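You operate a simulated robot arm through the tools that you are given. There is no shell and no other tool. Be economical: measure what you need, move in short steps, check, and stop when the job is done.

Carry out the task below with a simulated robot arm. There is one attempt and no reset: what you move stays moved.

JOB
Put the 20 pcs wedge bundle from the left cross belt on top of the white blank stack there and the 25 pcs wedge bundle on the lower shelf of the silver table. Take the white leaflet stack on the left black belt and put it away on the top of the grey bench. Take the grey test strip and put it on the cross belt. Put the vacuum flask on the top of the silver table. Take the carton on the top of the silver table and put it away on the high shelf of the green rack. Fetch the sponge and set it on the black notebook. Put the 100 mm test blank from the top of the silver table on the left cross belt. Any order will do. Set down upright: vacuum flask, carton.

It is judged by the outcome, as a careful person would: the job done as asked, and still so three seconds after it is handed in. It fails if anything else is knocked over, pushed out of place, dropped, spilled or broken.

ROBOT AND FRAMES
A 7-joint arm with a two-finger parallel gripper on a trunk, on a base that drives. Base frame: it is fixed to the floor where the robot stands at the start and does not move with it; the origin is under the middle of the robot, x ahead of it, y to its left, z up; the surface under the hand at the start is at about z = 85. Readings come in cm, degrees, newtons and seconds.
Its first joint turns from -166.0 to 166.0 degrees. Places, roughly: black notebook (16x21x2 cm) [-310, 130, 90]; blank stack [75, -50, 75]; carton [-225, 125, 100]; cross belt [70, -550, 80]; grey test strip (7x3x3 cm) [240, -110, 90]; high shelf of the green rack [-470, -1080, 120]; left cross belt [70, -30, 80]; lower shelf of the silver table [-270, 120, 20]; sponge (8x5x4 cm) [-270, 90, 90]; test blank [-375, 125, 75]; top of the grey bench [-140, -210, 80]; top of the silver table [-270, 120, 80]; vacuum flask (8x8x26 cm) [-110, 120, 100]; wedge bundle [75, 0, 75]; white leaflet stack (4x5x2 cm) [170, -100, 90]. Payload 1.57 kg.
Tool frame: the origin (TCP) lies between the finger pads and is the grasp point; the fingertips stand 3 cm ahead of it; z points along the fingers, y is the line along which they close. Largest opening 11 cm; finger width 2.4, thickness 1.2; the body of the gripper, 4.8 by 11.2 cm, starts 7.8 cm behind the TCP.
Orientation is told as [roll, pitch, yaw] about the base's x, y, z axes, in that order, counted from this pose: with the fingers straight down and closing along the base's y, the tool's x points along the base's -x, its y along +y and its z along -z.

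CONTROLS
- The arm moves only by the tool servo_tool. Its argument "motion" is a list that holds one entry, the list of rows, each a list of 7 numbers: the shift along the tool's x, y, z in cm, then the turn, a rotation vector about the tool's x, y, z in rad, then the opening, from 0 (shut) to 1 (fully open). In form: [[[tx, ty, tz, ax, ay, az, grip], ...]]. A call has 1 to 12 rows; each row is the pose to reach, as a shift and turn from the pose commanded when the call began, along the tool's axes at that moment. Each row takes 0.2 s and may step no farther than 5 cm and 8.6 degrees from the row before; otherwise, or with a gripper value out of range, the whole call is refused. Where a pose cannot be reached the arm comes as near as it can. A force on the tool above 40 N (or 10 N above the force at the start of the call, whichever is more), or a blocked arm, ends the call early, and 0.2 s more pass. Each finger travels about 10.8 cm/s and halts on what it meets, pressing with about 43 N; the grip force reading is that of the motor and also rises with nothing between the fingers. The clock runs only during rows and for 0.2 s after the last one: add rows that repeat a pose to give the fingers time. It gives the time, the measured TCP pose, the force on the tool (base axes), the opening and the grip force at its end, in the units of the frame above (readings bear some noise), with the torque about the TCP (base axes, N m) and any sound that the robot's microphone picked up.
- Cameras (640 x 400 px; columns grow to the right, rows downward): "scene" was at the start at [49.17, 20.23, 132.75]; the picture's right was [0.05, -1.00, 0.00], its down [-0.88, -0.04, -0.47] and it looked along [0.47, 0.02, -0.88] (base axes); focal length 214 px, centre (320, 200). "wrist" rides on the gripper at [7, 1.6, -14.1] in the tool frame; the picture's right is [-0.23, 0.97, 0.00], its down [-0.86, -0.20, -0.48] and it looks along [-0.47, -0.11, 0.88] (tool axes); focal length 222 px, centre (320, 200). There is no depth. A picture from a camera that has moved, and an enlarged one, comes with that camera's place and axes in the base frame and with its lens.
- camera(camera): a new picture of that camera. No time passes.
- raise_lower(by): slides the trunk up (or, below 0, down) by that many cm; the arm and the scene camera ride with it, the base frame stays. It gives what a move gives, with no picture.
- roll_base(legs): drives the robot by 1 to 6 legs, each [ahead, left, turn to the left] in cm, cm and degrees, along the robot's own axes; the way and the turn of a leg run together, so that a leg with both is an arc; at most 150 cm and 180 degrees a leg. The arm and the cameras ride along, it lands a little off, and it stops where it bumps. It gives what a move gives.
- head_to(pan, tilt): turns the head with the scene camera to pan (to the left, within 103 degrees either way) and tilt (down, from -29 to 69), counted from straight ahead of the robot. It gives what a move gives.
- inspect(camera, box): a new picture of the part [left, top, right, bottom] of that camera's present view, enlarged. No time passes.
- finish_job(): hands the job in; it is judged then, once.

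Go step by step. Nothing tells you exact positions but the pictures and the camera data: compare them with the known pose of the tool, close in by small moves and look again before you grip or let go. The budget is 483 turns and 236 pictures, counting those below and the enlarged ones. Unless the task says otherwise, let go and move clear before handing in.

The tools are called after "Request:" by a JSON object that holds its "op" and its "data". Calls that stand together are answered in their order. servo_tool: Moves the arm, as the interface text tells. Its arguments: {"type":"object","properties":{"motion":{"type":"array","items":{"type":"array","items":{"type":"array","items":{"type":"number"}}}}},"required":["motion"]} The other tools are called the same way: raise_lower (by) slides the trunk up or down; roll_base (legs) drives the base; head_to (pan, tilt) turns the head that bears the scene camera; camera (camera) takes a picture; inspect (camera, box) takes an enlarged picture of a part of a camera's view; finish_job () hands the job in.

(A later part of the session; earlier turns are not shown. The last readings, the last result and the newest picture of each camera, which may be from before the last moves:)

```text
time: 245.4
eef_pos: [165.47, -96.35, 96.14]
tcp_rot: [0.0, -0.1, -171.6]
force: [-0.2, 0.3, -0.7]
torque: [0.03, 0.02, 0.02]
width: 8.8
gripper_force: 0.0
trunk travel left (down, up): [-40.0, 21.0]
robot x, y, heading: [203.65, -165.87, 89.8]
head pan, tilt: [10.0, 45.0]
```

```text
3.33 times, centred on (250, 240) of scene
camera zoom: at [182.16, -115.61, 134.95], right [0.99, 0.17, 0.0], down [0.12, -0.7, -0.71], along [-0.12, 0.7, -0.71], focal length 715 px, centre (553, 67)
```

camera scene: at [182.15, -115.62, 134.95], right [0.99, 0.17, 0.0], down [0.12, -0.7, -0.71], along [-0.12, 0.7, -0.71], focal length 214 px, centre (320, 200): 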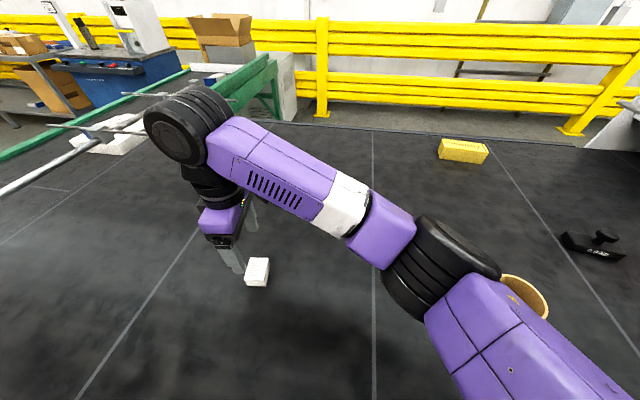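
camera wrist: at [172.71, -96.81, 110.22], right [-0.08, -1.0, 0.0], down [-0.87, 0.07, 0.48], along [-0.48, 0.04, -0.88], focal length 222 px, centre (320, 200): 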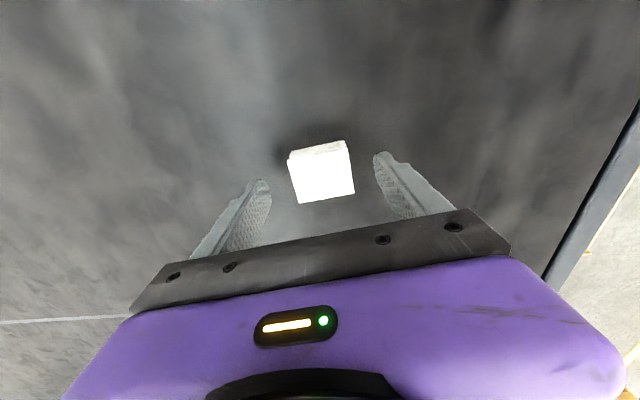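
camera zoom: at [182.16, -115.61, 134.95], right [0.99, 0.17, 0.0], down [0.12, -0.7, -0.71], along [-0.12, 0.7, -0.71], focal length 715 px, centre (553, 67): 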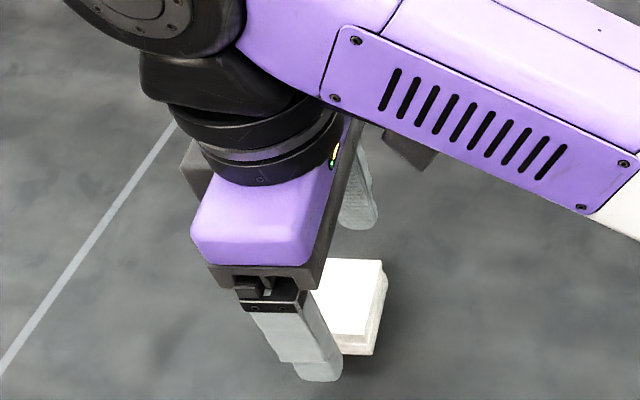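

Request:
{"op": "servo_tool", "data": {"motion": [[[0, 0, 1, 0, 0, 0, 0.8], [0, 0, 1.9, 0, 0, 0, 0.8], [0, 0, 1.9, 0, 0, 0, 0.8]]]}}

Request:
{"op": "inspect", "data": {"camera": "scene", "box": [210, 220, 310, 300]}}

```text
time: 246.2
eef_pos: [165.37, -96.36, 94.12]
tcp_rot: [0.0, -0.1, -171.6]
force: [0.0, 0.2, -0.4]
torque: [0.0, -0.01, -0.01]
width: 8.82
gripper_force: 0.0
trunk travel left (down, up): [-40.0, 21.0]
robot x, y, heading: [203.03, -166.18, 89.8]
head pan, tilt: [10.0, 45.0]
```

```text
5.00 times, centred on (260, 260) of scene
camera zoom: at [182.16, -115.61, 134.95], right [0.99, 0.17, 0.0], down [0.12, -0.7, -0.71], along [-0.12, 0.7, -0.71], focal length 1072 px, centre (620, -100)
```

zoom: 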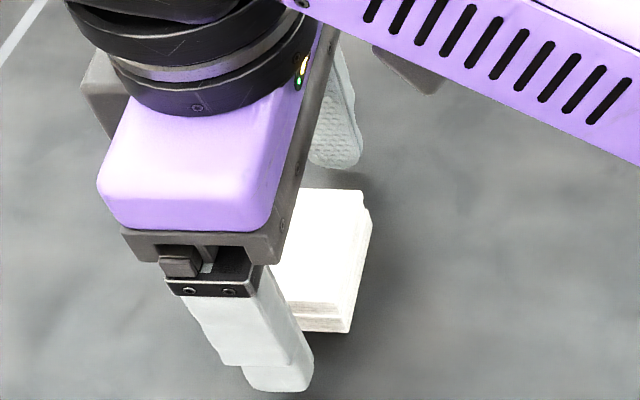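

Request:
{"op": "servo_tool", "data": {"motion": [[[0, 0, 0.3, 0, 0, 0, 0.8], [0, 0, 0.5, 0, 0, 0, 0.8], [0, 0, 0.5, 0, 0, 0, 0.6], [0, 0, 0.5, 0, 0, 0, 0.45], [0, 0, 0.5, 0, 0, 0, 0.3], [0, 0, 0.5, 0, 0, 0, 0.3]]]}}

Request:
{"op": "inspect", "data": {"camera": "scene", "box": [210, 220, 310, 300]}}

```text
time: 247.6
eef_pos: [165.45, -96.36, 93.65]
tcp_rot: [0.2, 0.0, -171.7]
force: [-0.1, -0.8, 0.1]
torque: [-0.02, 0.0, -0.04]
width: 4.87
gripper_force: 43.3
trunk travel left (down, up): [-40.0, 21.0]
robot x, y, heading: [203.27, -166.16, 89.8]
head pan, tilt: [10.0, 45.0]
```

```text
5.00 times, centred on (260, 260) of scene
camera zoom: at [182.16, -115.61, 134.95], right [0.99, 0.17, 0.0], down [0.12, -0.7, -0.71], along [-0.12, 0.7, -0.71], focal length 1072 px, centre (620, -100)
```

zoom: 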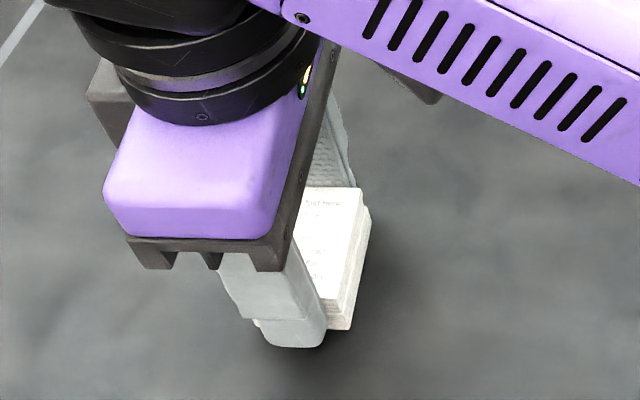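

Gripped at 4.87 cm. Lifting and bringing it in front of me.

Request:
{"op": "servo_tool", "data": {"motion": [[[0, 0, -1, 0, 0, 0, 0.3], [0, 0, -4, 0, 0, 0, 0.3], [0, 0, -8, 0, 0, 0, 0.3], [0, 0, -13, 0, 0, 0, 0.3], [4, 0, -16, 0, 0, 0, 0.3], [8, 0, -17, 0, 0, 0, 0.3], [12, 0, -17, 0, 0, 0, 0.3], [16, 0, -17, 0, 0, 0, 0.3], [20, 0, -17, 0, 0, 0, 0.3], [24, 1, -17, 0, 0, 0, 0.3], [28, 2, -17, 0, 0, 0, 0.3], [32, 3, -17, 0, 0, 0, 0.3]]]}}

Request:
{"op": "camera", "data": {"camera": "wrist"}}

Request:
{"op": "head_to", "data": {"pan": -20, "tilt": 40}}

Request:
{"op": "camera", "data": {"camera": "scene"}}

```text
time: 250.2
eef_pos: [197.56, -94.53, 110.55]
tcp_rot: [-0.1, 0.0, -171.5]
force: [0.0, 0.0, 0.0]
torque: [-0.01, -0.07, -0.01]
width: 4.89
gripper_force: 42.7
trunk travel left (down, up): [-40.0, 21.0]
robot x, y, heading: [203.48, -166.13, 89.6]
head pan, tilt: [10.0, 45.0]
```

```text
137 pictures are left
camera wrist: at [204.73, -95.05, 124.66], right [-0.08, -1.0, 0.0], down [-0.87, 0.07, 0.48], along [-0.48, 0.04, -0.88], focal length 222 px, centre (320, 200)
```

wrist: 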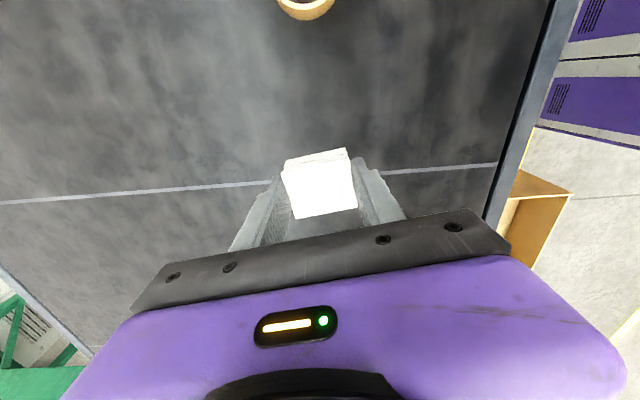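

```text
time: 251.1
eef_pos: [197.47, -94.57, 110.63]
tcp_rot: [0.1, -0.1, -171.6]
force: [1.5, -0.6, 0.6]
torque: [-0.02, -0.02, -0.03]
width: 4.85
gripper_force: 43.2
trunk travel left (down, up): [-40.0, 21.0]
robot x, y, heading: [203.06, -166.09, 89.8]
head pan, tilt: [-20.0, 40.0]
```

```text
136 pictures are left
camera scene: at [186.48, -115.64, 135.68], right [0.94, -0.34, 0.0], down [-0.22, -0.6, -0.77], along [0.26, 0.72, -0.64], focal length 214 px, centre (320, 200)
```

scene: 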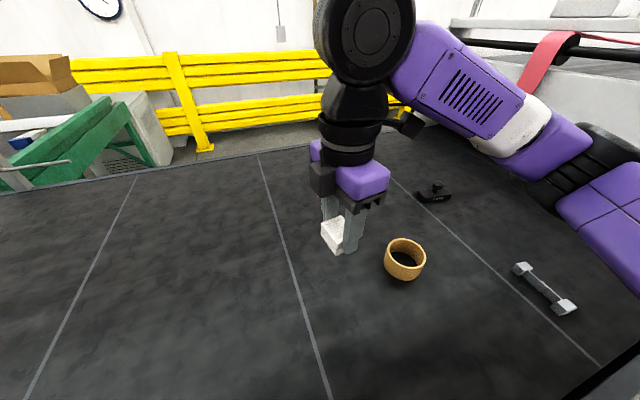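

The grey strip is the dog-bone piece at the right; later. Now drive the leaflet back through the gap to the bench.

Request:
{"op": "roll_base", "data": {"legs": [[-68, 0, 0], [0, 0, -136], [-48, -71, 0], [-105, -17, 0]]}}

```text
time: 269.8
eef_pos: [87.48, -231.26, 110.51]
tcp_rot: [0.1, -0.2, 51.6]
force: [0.1, -0.5, 0.0]
torque: [0.03, 0.01, 0.0]
width: 4.89
gripper_force: 43.0
trunk travel left (down, up): [-40.0, 21.0]
robot x, y, heading: [34.06, -182.49, -46.9]
head pan, tilt: [-20.0, 40.0]
```

Request:
{"op": "roll_base", "data": {"legs": [[-125, 0, 0], [-25, 12, 0], [0, 0, -43]]}}

Request:
{"op": "head_to", "data": {"pan": -15, "tilt": 30}}

Request:
{"op": "camera", "data": {"camera": "scene"}}

```text
time: 279.6
eef_pos: [-53.76, -136.99, 110.61]
tcp_rot: [0.2, -0.1, 8.6]
force: [-0.5, -0.6, -0.2]
torque: [0.0, -0.01, 0.01]
width: 4.86
gripper_force: 43.3
trunk travel left (down, up): [-40.0, 21.0]
robot x, y, heading: [-59.56, -65.72, -89.9]
head pan, tilt: [-20.0, 40.0]
```

```text
time: 280.3
eef_pos: [-53.51, -136.93, 110.63]
tcp_rot: [0.1, -0.1, 8.6]
force: [-0.2, 0.4, -1.5]
torque: [0.0, 0.03, 0.03]
width: 4.89
gripper_force: 43.1
trunk travel left (down, up): [-40.0, 21.0]
robot x, y, heading: [-59.67, -64.94, -90.3]
head pan, tilt: [-15.0, 30.0]
```

```text
135 pictures are left
camera scene: at [-41.9, -116.78, 137.21], right [-0.97, 0.26, 0.0], down [0.13, 0.48, -0.87], along [-0.23, -0.84, -0.5], focal length 214 px, centre (320, 200)
```

scene: 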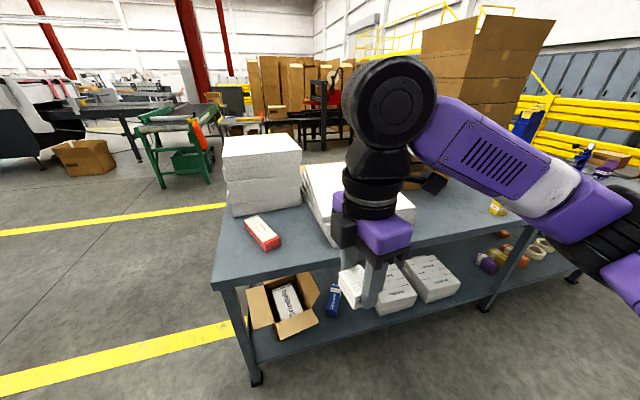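

Request:
{"op": "roll_base", "data": {"legs": [[0, -70, 0]]}}

Request:
{"op": "head_to", "data": {"pan": 5, "tilt": 38}}

Request:
{"op": "camera", "data": {"camera": "scene"}}

```text
time: 284.2
eef_pos: [-124.82, -136.67, 110.61]
tcp_rot: [0.1, -0.1, 8.4]
force: [-0.2, 0.6, -0.9]
torque: [0.0, -0.03, 0.02]
width: 4.89
gripper_force: 42.8
trunk travel left (down, up): [-40.0, 21.0]
robot x, y, heading: [-130.58, -64.79, -90.4]
head pan, tilt: [-15.0, 30.0]
```

```text
time: 285.0
eef_pos: [-124.88, -136.67, 110.64]
tcp_rot: [0.0, -0.1, 8.4]
force: [0.1, -0.3, -0.9]
torque: [-0.01, 0.0, 0.04]
width: 4.86
gripper_force: 43.2
trunk travel left (down, up): [-40.0, 21.0]
robot x, y, heading: [-130.78, -65.13, -90.2]
head pan, tilt: [5.0, 38.0]
```

```text
134 pictures are left
camera scene: at [-109.99, -116.47, 135.98], right [-1.0, -0.08, 0.0], down [-0.05, 0.61, -0.79], along [0.06, -0.79, -0.62], focal length 214 px, centre (320, 200)
```

scene: 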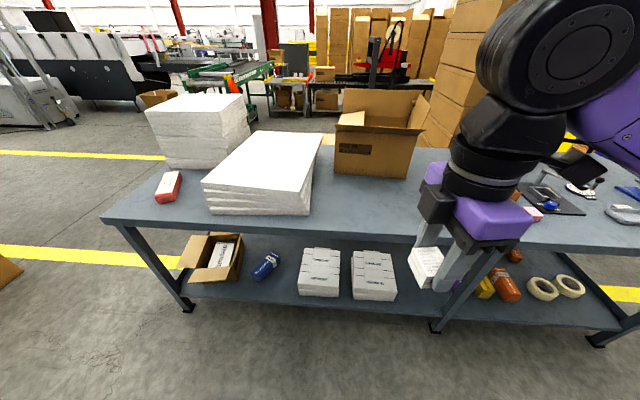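

Bench top is free at about (−125,−185), front of the box. Driving forward 47 cm.

Request:
{"op": "roll_base", "data": {"legs": [[47, 0, 0]]}}

Request:
{"op": "servo_tool", "data": {"motion": [[[0, 0, 5, 0, 0, 0, 0.3], [0, 0, 10, 0, 0, 0, 0.3], [0, 0, 15, 0, 0, 0, 0.3], [0, 0, 15, 0, 0, 0, 0.3]]]}}

Request:
{"op": "camera", "data": {"camera": "scene"}}

Request:
{"op": "camera", "data": {"camera": "wrist"}}

```text
time: 287.8
eef_pos: [-125.11, -183.4, 110.65]
tcp_rot: [0.2, -0.1, 8.5]
force: [0.7, 0.0, -0.4]
torque: [-0.01, -0.01, -0.01]
width: 4.88
gripper_force: 43.2
trunk travel left (down, up): [-40.0, 21.0]
robot x, y, heading: [-130.76, -111.79, -89.9]
head pan, tilt: [5.0, 38.0]
```

```text
time: 288.8
eef_pos: [-124.84, -183.3, 95.43]
tcp_rot: [0.0, -0.1, 8.4]
force: [-0.4, 0.2, 0.0]
torque: [0.02, 0.01, 0.01]
width: 4.86
gripper_force: 43.1
trunk travel left (down, up): [-40.0, 21.0]
robot x, y, heading: [-130.65, -111.49, -90.2]
head pan, tilt: [5.0, 38.0]
```

```text
133 pictures are left
camera scene: at [-110.16, -163.08, 135.98], right [-1.0, -0.08, 0.0], down [-0.05, 0.61, -0.79], along [0.07, -0.79, -0.62], focal length 214 px, centre (320, 200)
```

scene: 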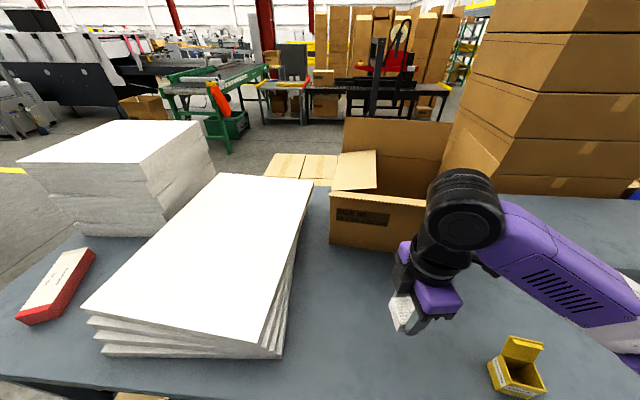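

```text
132 pictures are left
camera wrist: at [-131.96, -182.67, 109.59], right [0.08, 1.0, 0.0], down [0.87, -0.07, 0.48], along [0.48, -0.04, -0.88], focal length 222 px, centre (320, 200)
```

wrist: 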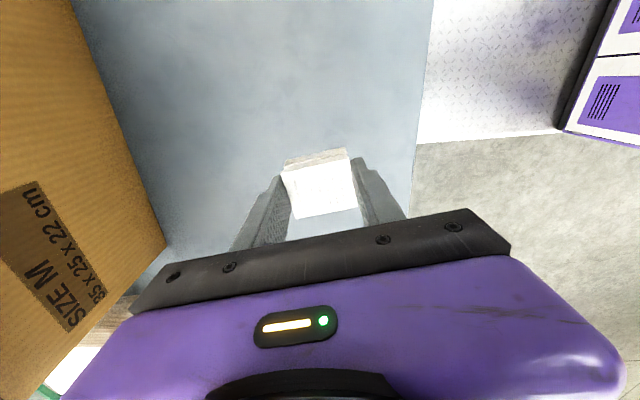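

Clear of box and edge. Lowering.

Request:
{"op": "servo_tool", "data": {"motion": [[[0, 0, 4, 0, 0, 0, 0.3], [0, 0, 8, 0, 0, 0, 0.3], [0, 0, 9.5, 0, 0, 0, 0.3], [0, 0, 10.5, 0, 0, 0, 0.3], [0, 0, 11, 0, 0, 0, 0.3], [0, 0, 11, 0, 0, 0, 0.3]]]}}

Request:
{"op": "inspect", "data": {"camera": "scene", "box": [340, 230, 500, 380]}}

```text
time: 290.2
eef_pos: [-125.01, -183.24, 84.51]
tcp_rot: [0.0, -0.1, 8.4]
force: [-0.1, 0.4, -0.8]
torque: [0.02, 0.01, 0.01]
width: 4.85
gripper_force: 43.2
trunk travel left (down, up): [-40.0, 21.0]
robot x, y, heading: [-130.79, -111.7, -90.3]
head pan, tilt: [5.0, 38.0]
```

```text
2.67 times, centred on (420, 305) of scene
camera zoom: at [-110.17, -163.09, 135.98], right [-1.0, -0.08, 0.0], down [-0.05, 0.61, -0.79], along [0.07, -0.79, -0.62], focal length 572 px, centre (53, -80)
```

zoom: 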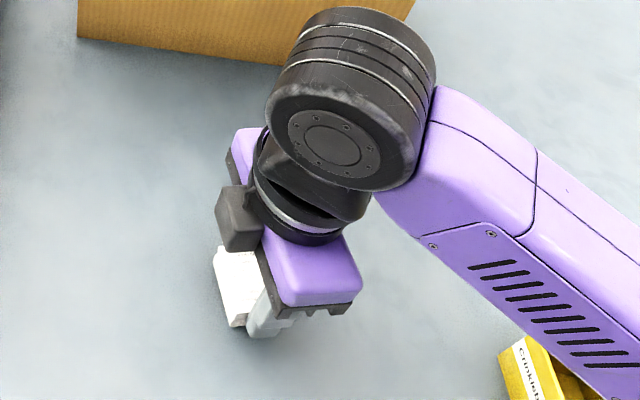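

Request:
{"op": "servo_tool", "data": {"motion": [[[0, 0, 0.7, 0, 0, 0, 0.3], [0, 0, 1.4, 0, 0, 0, 0.3], [0, 0, 2.0, 0, 0, 0, 0.3], [0, 0, 2.5, 0, 0, 0, 0.3], [0, 0, 2.5, 0, 0, 0, 0.3]]]}}

Request:
{"op": "inspect", "data": {"camera": "scene", "box": [340, 230, 500, 380]}}

```text
time: 290.9
eef_pos: [-125.11, -183.32, 83.55]
tcp_rot: [-0.2, -0.2, 8.5]
force: [-1.5, 7.8, 23.4]
torque: [0.35, 0.07, -0.01]
width: 4.87
gripper_force: 42.8
trunk travel left (down, up): [-40.0, 21.0]
robot x, y, heading: [-130.4, -111.45, -90.0]
head pan, tilt: [5.0, 38.0]
stopped in row 3: the force on the tool passed its limit at 45 N (the readings are from after the stop); the commanded pose is now the measured one
```

```text
2.67 times, centred on (420, 305) of scene
camera zoom: at [-110.17, -162.99, 136.04], right [-1.0, -0.08, 0.0], down [-0.05, 0.61, -0.79], along [0.07, -0.79, -0.62], focal length 572 px, centre (53, -80)
```

zoom: 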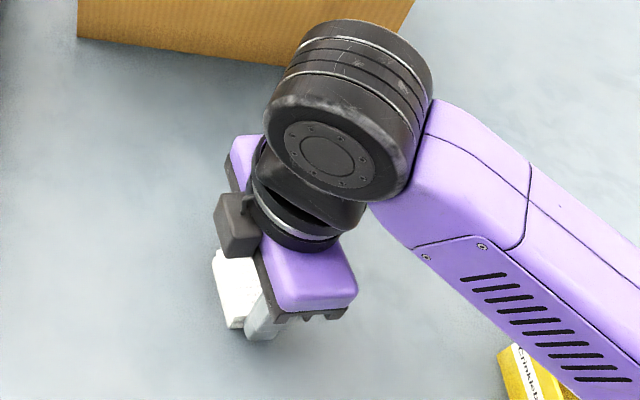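

Contact with the bench top. Releasing and rising.

Request:
{"op": "servo_tool", "data": {"motion": [[[0, 0, -0.15, 0, 0, 0, 0.3], [0, 0, -0.15, 0, 0, 0, 0.5], [0, 0, -0.15, 0, 0, 0, 0.65], [0, 0, -0.15, 0, 0, 0, 0.65], [0, 0, -3, 0, 0, 0, 0.65], [0, 0, -7, 0, 0, 0, 0.65], [0, 0, -12, 0, 0, 0, 0.65], [0, 0, -17, 0, 0, 0, 0.65], [0, 0, -22, 0, 0, 0, 0.65], [0, 0, -27, 0, 0, 0, 0.65]]]}}

Request:
{"op": "camera", "data": {"camera": "wrist"}}

Request:
{"op": "roll_base", "data": {"legs": [[-60, 0, 0]]}}

Request:
{"op": "camera", "data": {"camera": "scene"}}

```text
time: 293.1
eef_pos: [-125.22, -183.16, 110.23]
tcp_rot: [-0.1, -0.2, 8.4]
force: [0.3, -0.5, -0.2]
torque: [0.0, -0.03, -0.01]
width: 7.17
gripper_force: 0.0
trunk travel left (down, up): [-40.0, 21.0]
robot x, y, heading: [-130.8, -112.03, -90.0]
head pan, tilt: [5.0, 38.0]
```

```text
129 pictures are left
camera wrist: at [-132.35, -182.5, 124.35], right [0.08, 1.0, 0.0], down [0.87, -0.07, 0.48], along [0.48, -0.04, -0.88], focal length 222 px, centre (320, 200)
```

wrist: 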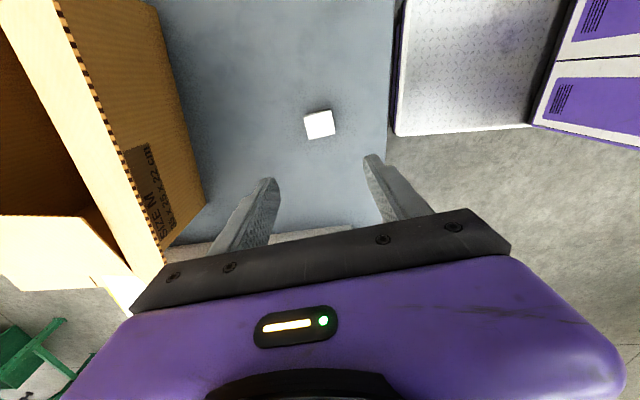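

```text
time: 296.5
eef_pos: [-125.15, -123.3, 110.22]
tcp_rot: [-0.2, -0.3, 8.3]
force: [-0.2, 0.1, 0.5]
torque: [0.01, 0.0, 0.02]
width: 7.17
gripper_force: 0.0
trunk travel left (down, up): [-40.0, 21.0]
robot x, y, heading: [-130.55, -51.58, -90.3]
head pan, tilt: [5.0, 38.0]
```

```text
128 pictures are left
camera scene: at [-110.03, -103.22, 135.98], right [-1.0, -0.08, 0.0], down [-0.05, 0.61, -0.79], along [0.06, -0.79, -0.62], focal length 214 px, centre (320, 200)
```

scene: 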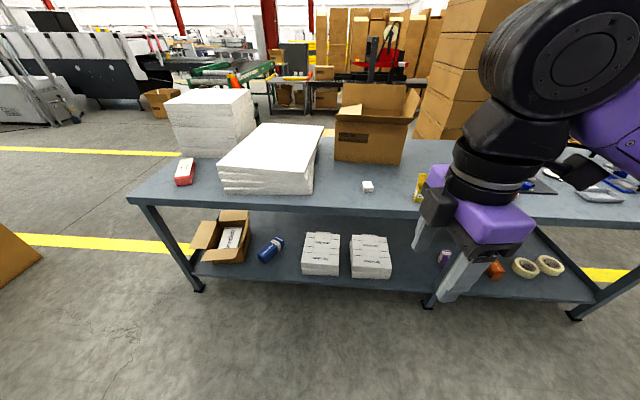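

Leaflet stack is on the bench. Next the vacuum flask: turn to face the blue desk.

Request:
{"op": "roll_base", "data": {"legs": [[0, 0, 180]]}}

Request:
{"op": "head_to", "data": {"pan": -10, "tilt": 30}}

Request:
{"op": "camera", "data": {"camera": "scene"}}

```text
time: 304.2
eef_pos: [-134.54, 19.95, 110.32]
tcp_rot: [-0.1, -0.2, -172.5]
force: [-0.1, 0.0, -0.4]
torque: [-0.02, 0.02, 0.01]
width: 7.15
gripper_force: 0.0
trunk travel left (down, up): [-40.0, 21.0]
robot x, y, heading: [-130.47, -51.37, 88.9]
head pan, tilt: [5.0, 38.0]
```

```text
time: 305.0
eef_pos: [-134.67, 19.93, 110.34]
tcp_rot: [-0.3, -0.2, -172.5]
force: [0.4, 0.2, 0.1]
torque: [-0.01, 0.01, -0.01]
width: 7.13
gripper_force: 0.0
trunk travel left (down, up): [-40.0, 21.0]
robot x, y, heading: [-130.1, -51.63, 88.7]
head pan, tilt: [-10.0, 30.0]
```

```text
127 pictures are left
camera scene: at [-147.66, 0.25, 137.21], right [0.98, -0.19, 0.0], down [-0.1, -0.49, -0.87], along [0.17, 0.85, -0.5], focal length 214 px, centre (320, 200)
```

scene: 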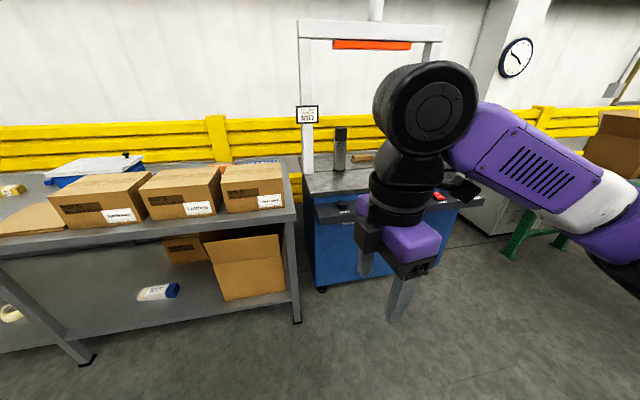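

Flask at ≈(−112,118) under a gantry; I'll approach from the front with fingers closing along x. Rotating the hand back to that orientation.

Request:
{"op": "servo_tool", "data": {"motion": [[[0, 0, 0, 0, 0, 0.142, 0.8], [0, 0, 0, 0, 0, 0.284, 1], [0, 0, 0, 0, 0, 0.426, 1], [0, 0, 0, 0, 0, 0.568, 1], [0, 0, 0, 0, 0, 0.71, 1], [0, 0, 0, 0, 0, 0.852, 1], [0, 0, 0, 0, 0, 0.994, 1], [0, 0, 0, 0, 0, 1.136, 1], [0, 0, 0, 0, 0, 1.278, 1], [0, 0, 0, 0, 0, 1.42, 1], [0, 0, 0, 0, 0, 1.562, 1], [0, 0, 0, 0, 0, 1.7, 1]]]}}

Request:
{"op": "roll_base", "data": {"legs": [[40, -10, 1.3]]}}

Request:
{"op": "camera", "data": {"camera": "scene"}}

Request:
{"op": "camera", "data": {"camera": "wrist"}}

```text
time: 307.6
eef_pos: [-134.76, 20.06, 110.2]
tcp_rot: [0.2, -0.2, 89.9]
force: [0.5, -0.6, 0.7]
torque: [0.01, -0.01, -0.02]
width: 11.03
gripper_force: 0.1
trunk travel left (down, up): [-40.0, 21.0]
robot x, y, heading: [-130.16, -51.75, 88.6]
head pan, tilt: [-10.0, 30.0]
```

```text
time: 310.1
eef_pos: [-125.91, 59.89, 110.23]
tcp_rot: [0.2, -0.2, 91.4]
force: [0.7, 0.9, -0.5]
torque: [0.0, 0.03, 0.03]
width: 10.98
gripper_force: 0.1
trunk travel left (down, up): [-40.0, 21.0]
robot x, y, heading: [-119.99, -11.99, 90.1]
head pan, tilt: [-10.0, 30.0]
```

```text
126 pictures are left
camera scene: at [-138.47, 39.77, 137.21], right [0.98, -0.17, 0.0], down [-0.09, -0.49, -0.87], along [0.15, 0.85, -0.5], focal length 214 px, centre (320, 200)
```

scene: 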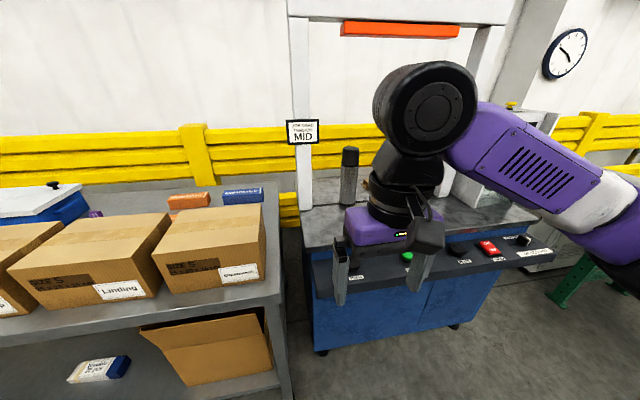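

```text
125 pictures are left
camera wrist: at [-127.28, 52.92, 124.34], right [-0.98, 0.2, 0.0], down [0.18, 0.86, 0.48], along [0.09, 0.47, -0.88], focal length 222 px, centre (320, 200)
```

wrist: 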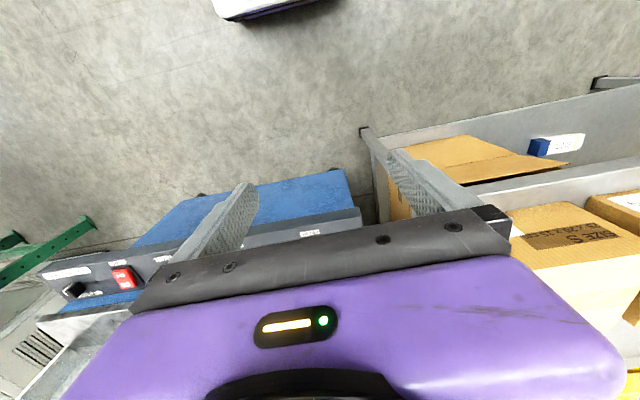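

Request:
{"op": "inspect", "data": {"camera": "scene", "box": [270, 110, 430, 240]}}

```text
3.08 times, centred on (350, 175) of scene
camera zoom: at [-138.47, 39.77, 137.21], right [0.98, -0.17, 0.0], down [-0.09, -0.49, -0.87], along [0.15, 0.85, -0.5], focal length 660 px, centre (228, 277)
```

zoom: 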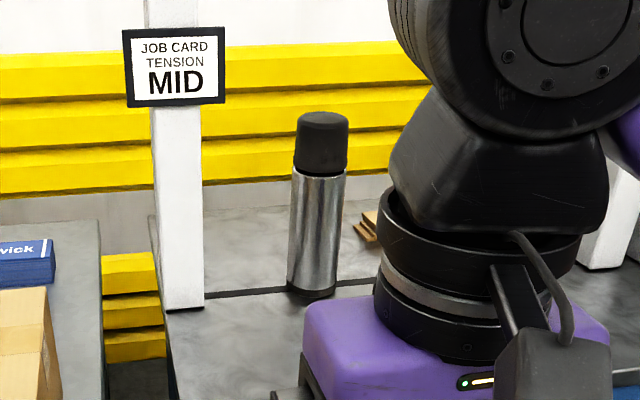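

Flask axis (−111.5,122.5), top 112.4, lid 104–112. Shift the hand to x −111.5, z 107.2, then drive up.

Request:
{"op": "servo_tool", "data": {"motion": [[[0.1, -4.8, 1, 0, 0, 0.024, 1], [0.2, -9.6, 2, 0, 0, 0.024, 1], [0.3, -14.4, 3, 0, 0, 0.024, 1], [0.3, -14.4, 3, 0, 0, 0.024, 1]]]}}

Request:
{"op": "roll_base", "data": {"legs": [[45, 0, 0]]}}

Request:
{"op": "camera", "data": {"camera": "scene"}}

Request:
{"op": "camera", "data": {"camera": "wrist"}}

```text
time: 311.1
eef_pos: [-111.51, 60.04, 107.28]
tcp_rot: [0.2, -0.1, 90.0]
force: [-0.6, 0.6, -0.9]
torque: [0.0, 0.02, 0.0]
width: 10.99
gripper_force: 0.1
trunk travel left (down, up): [-40.0, 21.0]
robot x, y, heading: [-120.02, -11.76, 90.0]
head pan, tilt: [-10.0, 30.0]
```

```text
time: 313.8
eef_pos: [-111.77, 105.1, 107.35]
tcp_rot: [0.2, -0.2, 90.1]
force: [0.2, 0.0, -0.1]
torque: [0.0, -0.01, 0.03]
width: 10.99
gripper_force: 0.1
trunk travel left (down, up): [-40.0, 21.0]
robot x, y, heading: [-120.19, 33.09, 90.3]
head pan, tilt: [-10.0, 30.0]
```

```text
123 pictures are left
camera scene: at [-138.73, 84.9, 137.21], right [0.99, -0.17, 0.0], down [-0.08, -0.49, -0.87], along [0.15, 0.85, -0.5], focal length 214 px, centre (320, 200)
```

scene: 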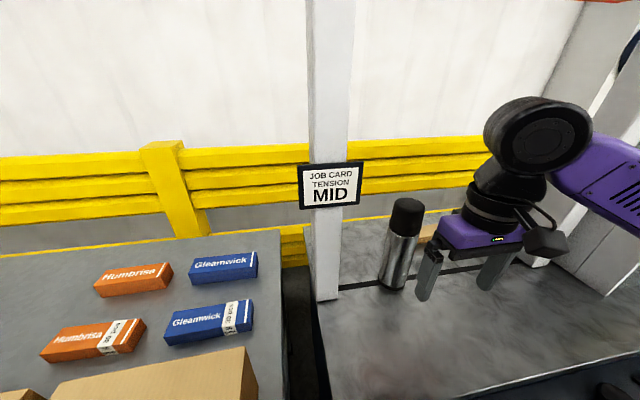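

```text
122 pictures are left
camera wrist: at [-113.32, 98.29, 121.33], right [-0.97, 0.22, 0.0], down [0.2, 0.85, 0.48], along [0.1, 0.47, -0.88], focal length 222 px, centre (320, 200)
```

wrist: 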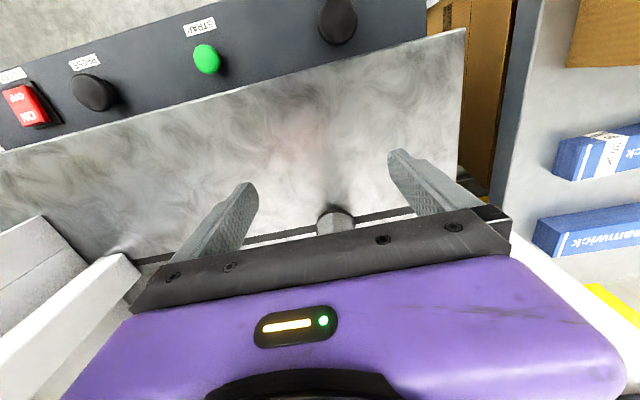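

Flask is centred between the fingers. Advancing straight to it.

Request:
{"op": "servo_tool", "data": {"motion": [[[-4, -0.2, 0, 0, 0, 0, 1], [-8, -0.2, 0, 0, 0, 0, 1], [-12, -0.2, 0, 0, 0, 0, 1], [-14.5, -0.2, 0, 0, 0, 0, 1], [-14.5, -0.2, 0, 0, 0, 0, 1]]]}}

Request:
{"op": "camera", "data": {"camera": "scene"}}

Request:
{"op": "camera", "data": {"camera": "wrist"}}

```text
time: 315.0
eef_pos: [-111.74, 119.72, 107.25]
tcp_rot: [0.2, -0.2, 90.2]
force: [0.3, 0.3, 0.1]
torque: [0.0, -0.02, 0.04]
width: 11.0
gripper_force: 0.0
trunk travel left (down, up): [-40.0, 21.0]
robot x, y, heading: [-120.15, 33.18, 90.3]
head pan, tilt: [-10.0, 30.0]
```

```text
121 pictures are left
camera scene: at [-138.74, 84.89, 137.21], right [0.99, -0.17, 0.0], down [-0.08, -0.49, -0.87], along [0.15, 0.85, -0.5], focal length 214 px, centre (320, 200)
```

scene: 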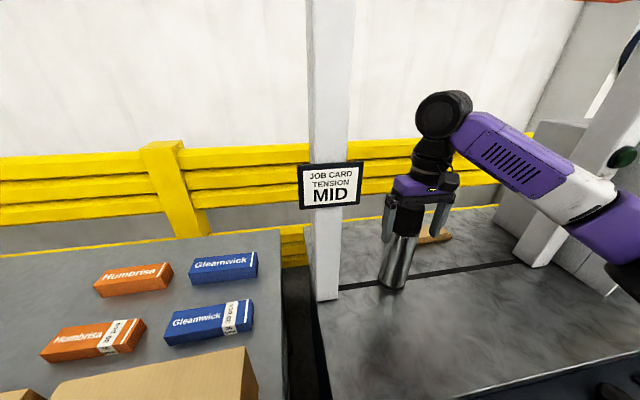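

```text
120 pictures are left
camera wrist: at [-113.17, 112.79, 121.35], right [-0.97, 0.22, 0.0], down [0.2, 0.85, 0.48], along [0.1, 0.47, -0.88], focal length 222 px, centre (320, 200)
```

wrist: 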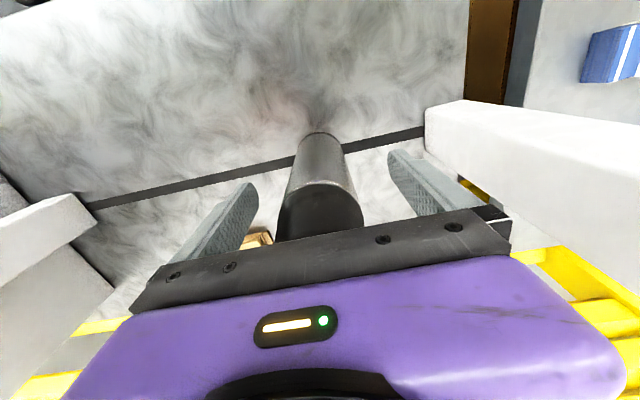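

Request:
{"op": "servo_tool", "data": {"motion": [[[-1.2, 0, 0, 0, 0, 0, 1], [-2.2, 0, 0, 0, 0, 0, 1], [-2.2, 0, 0, 0, 0, 0, 0.8], [-2.2, 0, 0, 0, 0, 0, 0.7], [-2.2, 0, 0, 0, 0, 0, 0.5], [-2.2, 0, 0, 0, 0, 0, 0.5]]]}}

Request:
{"op": "inspect", "data": {"camera": "scene", "box": [340, 140, 500, 300]}}

```text
time: 316.4
eef_pos: [-111.73, 122.04, 107.16]
tcp_rot: [0.2, -0.2, 90.2]
force: [-0.2, 0.4, 0.4]
torque: [0.1, -0.28, 0.03]
width: 6.95
gripper_force: 43.2
trunk travel left (down, up): [-40.0, 21.0]
robot x, y, heading: [-120.11, 33.54, 90.3]
head pan, tilt: [-10.0, 30.0]
```

```text
2.50 times, centred on (420, 220) of scene
camera zoom: at [-138.73, 84.9, 137.21], right [0.99, -0.17, 0.0], down [-0.08, -0.49, -0.87], along [0.15, 0.85, -0.5], focal length 536 px, centre (70, 150)
```

zoom: 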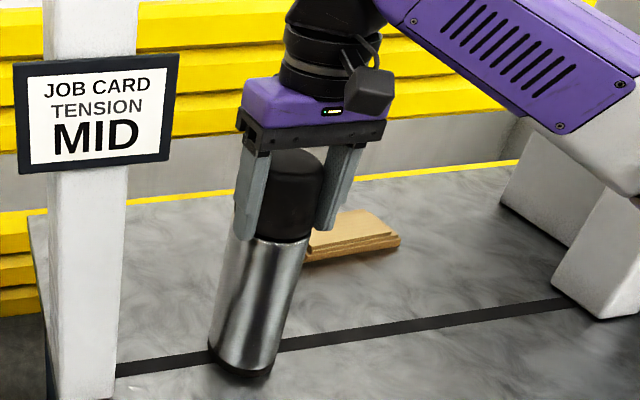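

Lid gripped (6.95 cm). Small lift to check it holds.

Request:
{"op": "servo_tool", "data": {"motion": [[[0, 0, -0.7, 0, 0, 0, 0.5], [0, 0, -1.5, 0, 0, 0, 0.5], [0, 0, -2.5, 0, 0, 0, 0.5], [0, 0, -2.5, 0, 0, 0, 0.5]]]}}

Request:
{"op": "inspect", "data": {"camera": "scene", "box": [340, 140, 500, 300]}}

```text
time: 317.4
eef_pos: [-111.7, 121.83, 109.72]
tcp_rot: [0.3, -0.2, 90.1]
force: [0.2, -0.1, -3.4]
torque: [-0.12, -0.02, -0.02]
width: 6.93
gripper_force: 43.1
trunk travel left (down, up): [-40.0, 21.0]
robot x, y, heading: [-119.95, 33.76, 90.3]
head pan, tilt: [-10.0, 30.0]
```

```text
2.50 times, centred on (420, 220) of scene
camera zoom: at [-138.73, 84.91, 137.21], right [0.99, -0.17, 0.0], down [-0.08, -0.49, -0.87], along [0.15, 0.85, -0.5], focal length 536 px, centre (70, 150)
```

zoom: 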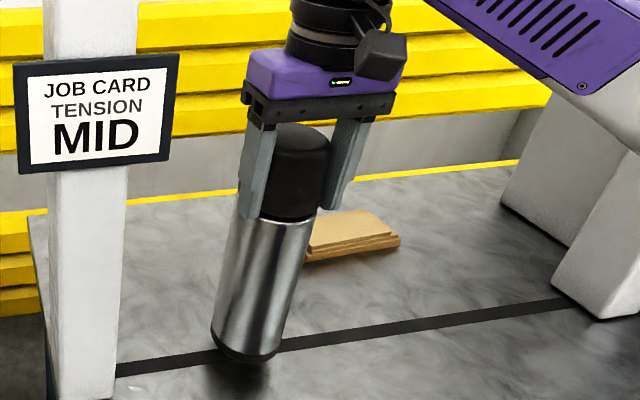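

Held upright. Pull back from the gantry, lift higher, and back off.

Request:
{"op": "servo_tool", "data": {"motion": [[[4, 0, 0, 0, 0, 0, 0.5], [8, 0, 0, 0, 0, 0, 0.5], [12, 0, 0, 0, 0, 0, 0.5], [16, 0, -1, 0, 0, 0, 0.5], [19, 0, -4, 0, 0, 0, 0.5], [21, 0, -8, 0, 0, 0, 0.5], [21, 0, -12, 0, 0, 0, 0.5], [21, 0, -15, 0, 0, 0, 0.5]]]}}

Request:
{"op": "roll_base", "data": {"legs": [[-50, 0, 0]]}}

Request:
{"op": "head_to", "data": {"pan": 20, "tilt": 38}}

Request:
{"op": "camera", "data": {"camera": "scene"}}

```text
time: 319.2
eef_pos: [-111.47, 100.93, 124.7]
tcp_rot: [0.2, -0.2, 90.2]
force: [0.0, 0.2, -4.5]
torque: [-0.06, 0.0, 0.0]
width: 6.92
gripper_force: 43.4
trunk travel left (down, up): [-40.0, 21.0]
robot x, y, heading: [-119.88, 33.26, 90.3]
head pan, tilt: [-10.0, 30.0]
```

```text
time: 322.2
eef_pos: [-111.15, 50.64, 124.74]
tcp_rot: [0.3, -0.2, 90.0]
force: [-0.8, 0.7, -4.6]
torque: [-0.1, 0.01, 0.01]
width: 6.92
gripper_force: 42.9
trunk travel left (down, up): [-40.0, 21.0]
robot x, y, heading: [-120.01, -16.7, 90.3]
head pan, tilt: [-10.0, 30.0]
```

```text
time: 323.1
eef_pos: [-111.14, 50.68, 124.69]
tcp_rot: [0.2, -0.2, 89.9]
force: [0.1, 0.0, -4.4]
torque: [-0.13, -0.01, -0.03]
width: 6.9
gripper_force: 43.1
trunk travel left (down, up): [-40.0, 21.0]
robot x, y, heading: [-120.15, -16.8, 90.2]
head pan, tilt: [20.0, 38.0]
```

```text
117 pictures are left
camera scene: at [-142.97, 33.99, 135.98], right [0.94, 0.34, 0.0], down [0.21, -0.58, -0.79], along [-0.27, 0.74, -0.62], focal length 214 px, centre (320, 200)
```

scene: 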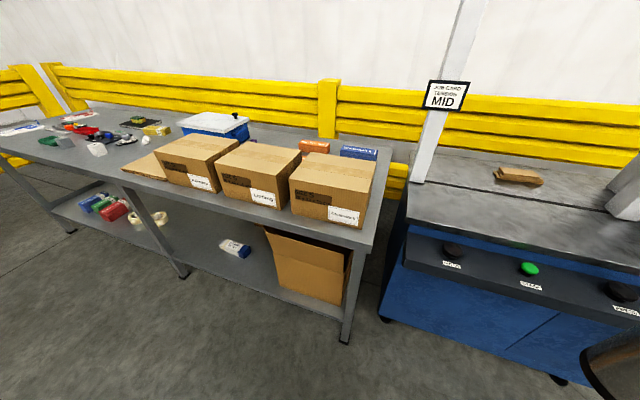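

Free spot: where the sponge was (−271,90). Driving left along the table.

Request:
{"op": "roll_base", "data": {"legs": [[0, 100, 0], [0, 60, 0]]}}

Request:
{"op": "head_to", "data": {"pan": 0, "tilt": 42}}

Request:
{"op": "camera", "data": {"camera": "scene"}}

```text
time: 331.3
eef_pos: [-270.27, 51.25, 124.72]
tcp_rot: [0.2, -0.2, 89.6]
force: [0.2, 0.0, -3.7]
torque: [-0.11, -0.03, 0.02]
width: 6.85
gripper_force: 42.7
trunk travel left (down, up): [-40.0, 21.0]
robot x, y, heading: [-279.82, -16.32, 89.8]
head pan, tilt: [20.0, 38.0]
```

```text
time: 332.1
eef_pos: [-270.39, 51.18, 124.68]
tcp_rot: [0.2, -0.2, 89.6]
force: [1.1, -1.7, -4.1]
torque: [-0.06, 0.0, -0.01]
width: 6.88
gripper_force: 43.5
trunk travel left (down, up): [-40.0, 21.0]
robot x, y, heading: [-279.87, -16.34, 89.5]
head pan, tilt: [0.0, 42.0]
```

```text
116 pictures are left
camera scene: at [-299.27, 34.98, 135.38], right [1.0, -0.01, 0.0], down [0.0, -0.67, -0.74], along [0.0, 0.74, -0.67], focal length 214 px, centre (320, 200)
```

scene: 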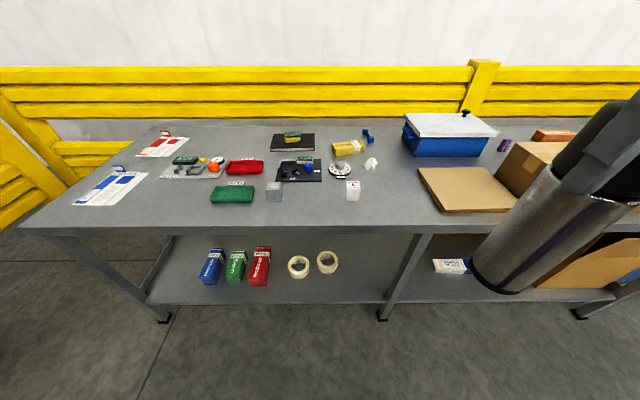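

Request:
{"op": "roll_base", "data": {"legs": [[40, 1, 0]]}}

Request:
{"op": "servo_tool", "data": {"motion": [[[0, 0, 4, 0, 0, 0, 0.5], [0, 0, 8, 0, 0, 0, 0.5], [0, 0, 12, 0, 0, 0, 0.5], [0, 0, 15, 0, 0, 0, 0.5], [0, 0, 15, 0, 0, 0, 0.5]]]}}

Request:
{"op": "head_to", "data": {"pan": -15, "tilt": 42}}

Request:
{"op": "camera", "data": {"camera": "scene"}}

Request:
{"op": "camera", "data": {"camera": "wrist"}}

```text
time: 334.6
eef_pos: [-271.2, 91.5, 124.65]
tcp_rot: [0.1, -0.2, 89.7]
force: [-0.9, 0.3, -4.1]
torque: [-0.08, 0.01, -0.01]
width: 6.87
gripper_force: 43.3
trunk travel left (down, up): [-40.0, 21.0]
robot x, y, heading: [-280.27, 23.98, 89.8]
head pan, tilt: [0.0, 42.0]
```

```text
time: 335.8
eef_pos: [-271.17, 91.53, 109.72]
tcp_rot: [0.2, -0.2, 89.7]
force: [0.2, 0.0, -3.5]
torque: [-0.03, 0.01, -0.02]
width: 6.85
gripper_force: 43.3
trunk travel left (down, up): [-40.0, 21.0]
robot x, y, heading: [-280.21, 23.92, 89.7]
head pan, tilt: [0.0, 42.0]
```

```text
time: 336.6
eef_pos: [-271.21, 91.59, 109.71]
tcp_rot: [0.1, -0.2, 89.7]
force: [-0.2, 0.5, -4.8]
torque: [-0.07, -0.01, 0.0]
width: 6.82
gripper_force: 43.0
trunk travel left (down, up): [-40.0, 21.0]
robot x, y, heading: [-280.81, 24.44, 89.9]
head pan, tilt: [-15.0, 42.0]
```

```text
115 pictures are left
camera scene: at [-297.94, 74.94, 135.38], right [0.96, -0.26, 0.0], down [-0.18, -0.65, -0.74], along [0.2, 0.72, -0.67], focal length 214 px, centre (320, 200)
```

scene: 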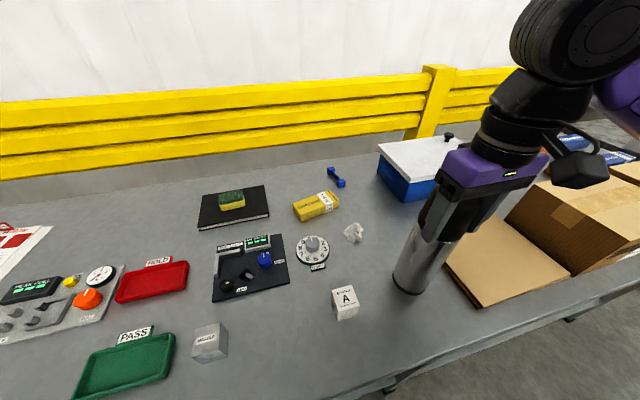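

```text
114 pictures are left
camera wrist: at [-272.77, 84.66, 123.8], right [-0.97, 0.23, 0.0], down [0.21, 0.85, 0.48], along [0.11, 0.47, -0.88], focal length 222 px, centre (320, 200)
```

wrist: 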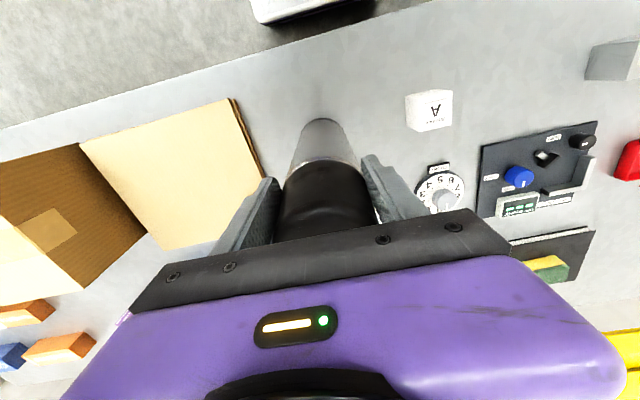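

Request:
{"op": "servo_tool", "data": {"motion": [[[0, 0, 1, 0, 0, 0, 0.5], [0, 0, 2, 0, 0, 0, 0.5], [0, 0, 2.8, 0, 0, 0, 0.5], [0, 0, 3.3, 0, 0, 0, 0.5], [0, 0, 3.6, 0, 0, 0, 0.5], [0, 0, 3.6, 0, 0, 0, 0.5]]]}}

Request:
{"op": "inspect", "data": {"camera": "scene", "box": [320, 140, 540, 310]}}

```text
time: 337.5
eef_pos: [-271.28, 91.41, 107.21]
tcp_rot: [0.3, -0.6, 89.7]
force: [-3.3, -7.0, 28.7]
torque: [-0.65, -0.08, 0.03]
width: 6.81
gripper_force: 43.1
trunk travel left (down, up): [-40.0, 21.0]
robot x, y, heading: [-280.56, 24.4, 89.6]
head pan, tilt: [-15.0, 42.0]
stopped in row 4: the force on the tool passed its limit at 48 N (the readings are from after the stop); the commanded pose is now the measured one
```

```text
2.35 times, centred on (430, 225) of scene
camera zoom: at [-297.97, 74.82, 135.47], right [0.96, -0.26, 0.0], down [-0.18, -0.65, -0.74], along [0.2, 0.72, -0.67], focal length 505 px, centre (61, 141)
```

zoom: 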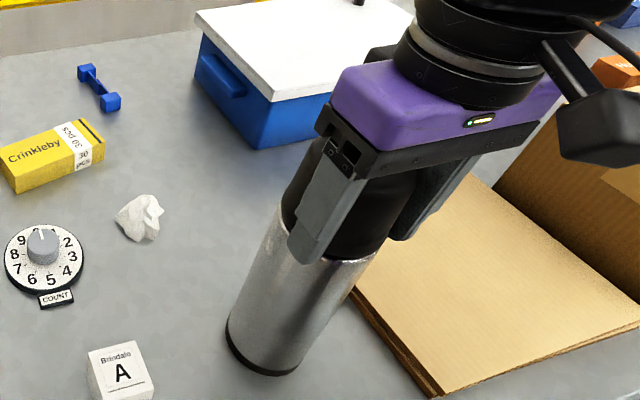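

Contact. Easing, opening, rising straight up.

Request:
{"op": "servo_tool", "data": {"motion": [[[0, 0, -0.15, 0, 0, 0, 0.5], [0, 0, -0.15, 0, 0, 0, 0.5], [0, 0, -0.15, 0, 0, 0, 0.7], [0, 0, -0.15, 0, 0, 0, 0.9], [0, 0, -0.15, 0, 0, 0, 0.95], [0, 0, -3, 0, 0, 0, 0.95], [0, 0, -7, 0, 0, 0, 0.95], [0, 0, -11, 0, 0, 0, 0.95], [0, 0, -15, 0, 0, 0, 0.95]]]}}

Request:
{"op": "camera", "data": {"camera": "scene"}}

```text
time: 339.5
eef_pos: [-271.07, 91.45, 122.02]
tcp_rot: [0.1, -0.4, 89.7]
force: [0.7, -0.5, 0.1]
torque: [-0.05, 0.04, -0.01]
width: 10.45
gripper_force: 0.0
trunk travel left (down, up): [-40.0, 21.0]
robot x, y, heading: [-280.25, 24.17, 89.9]
head pan, tilt: [-15.0, 42.0]
```

```text
112 pictures are left
camera scene: at [-297.94, 74.95, 135.37], right [0.96, -0.26, 0.0], down [-0.18, -0.65, -0.74], along [0.2, 0.72, -0.67], focal length 214 px, centre (320, 200)
```

scene: 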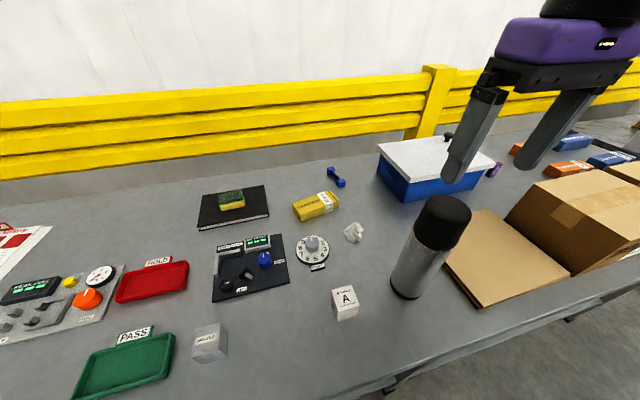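

Flask stands upright on the table. Next the purple carton at ≈(−217,122): back off, shift right, and look.

Request:
{"op": "roll_base", "data": {"legs": [[-20, 0, 0], [0, -54, 0], [25, 0, 0]]}}

Request:
{"op": "head_to", "data": {"pan": -12, "tilt": 48}}

Request:
{"op": "camera", "data": {"camera": "scene"}}

Request:
{"op": "camera", "data": {"camera": "wrist"}}

```text
time: 345.3
eef_pos: [-217.0, 96.59, 122.15]
tcp_rot: [0.3, -0.6, 89.6]
force: [0.3, -0.2, -0.2]
torque: [0.0, -0.02, 0.0]
width: 10.44
gripper_force: 0.0
trunk travel left (down, up): [-40.0, 21.0]
robot x, y, heading: [-226.32, 29.39, 89.9]
head pan, tilt: [-15.0, 42.0]
```

```text
time: 345.9
eef_pos: [-216.86, 96.53, 122.12]
tcp_rot: [0.1, -0.5, 89.7]
force: [0.4, -0.3, -0.5]
torque: [-0.04, 0.02, 0.02]
width: 10.45
gripper_force: 0.0
trunk travel left (down, up): [-40.0, 21.0]
robot x, y, heading: [-226.06, 29.6, 90.0]
head pan, tilt: [-12.0, 48.0]
```

```text
111 pictures are left
camera scene: at [-244.28, 79.59, 134.54], right [0.98, -0.21, 0.0], down [-0.16, -0.73, -0.67], along [0.14, 0.65, -0.74], focal length 214 px, centre (320, 200)
```

scene: 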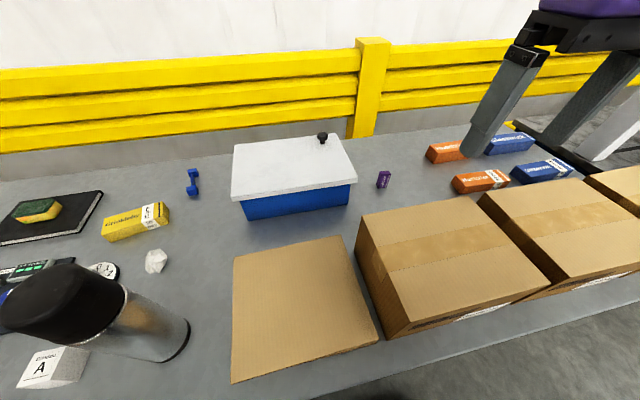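

```text
110 pictures are left
camera wrist: at [-218.45, 89.56, 136.06], right [-0.97, 0.23, 0.01], down [0.21, 0.85, 0.49], along [0.11, 0.47, -0.87], focal length 222 px, centre (320, 200)
```

wrist: 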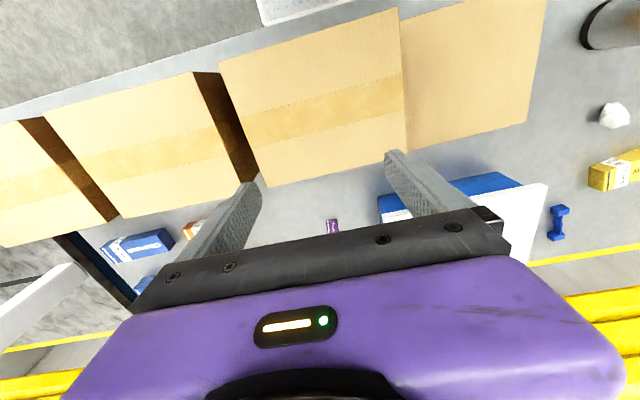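

Request:
{"op": "inspect", "data": {"camera": "scene", "box": [340, 150, 430, 210]}}

Request:
{"op": "inspect", "data": {"camera": "wrist", "box": [290, 180, 390, 245]}}

```text
6.67 times, centred on (385, 180) of scene
camera zoom: at [-244.28, 79.59, 134.54], right [0.98, -0.21, 0.0], down [-0.16, -0.73, -0.67], along [0.14, 0.65, -0.74], focal length 1430 px, centre (-113, 333)
```

zoom: 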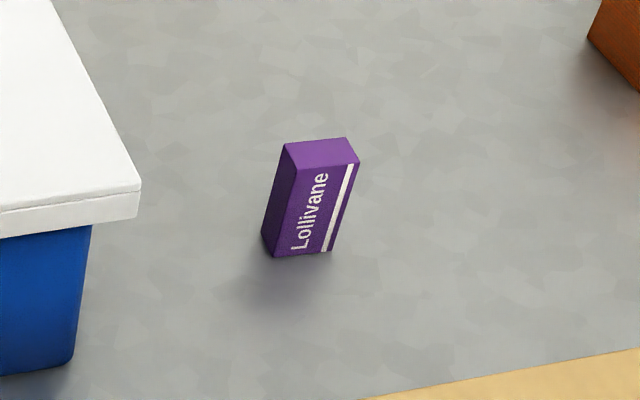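

```text
6.15 times, centred on (340, 212) of wrist
camera zoom: at [-218.45, 89.56, 136.06], right [-0.97, 0.23, 0.01], down [0.21, 0.85, 0.49], along [0.11, 0.47, -0.87], focal length 1367 px, centre (197, 123)
```

zoom: 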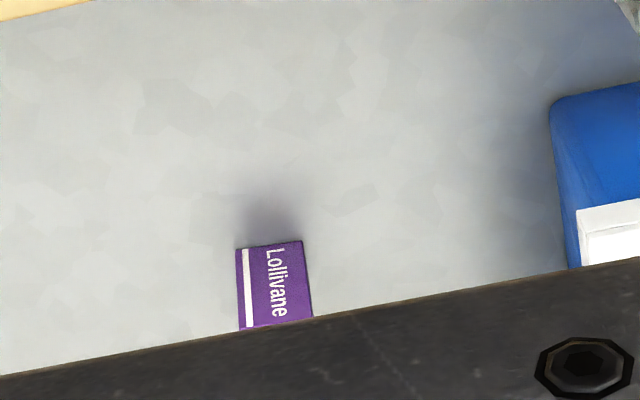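

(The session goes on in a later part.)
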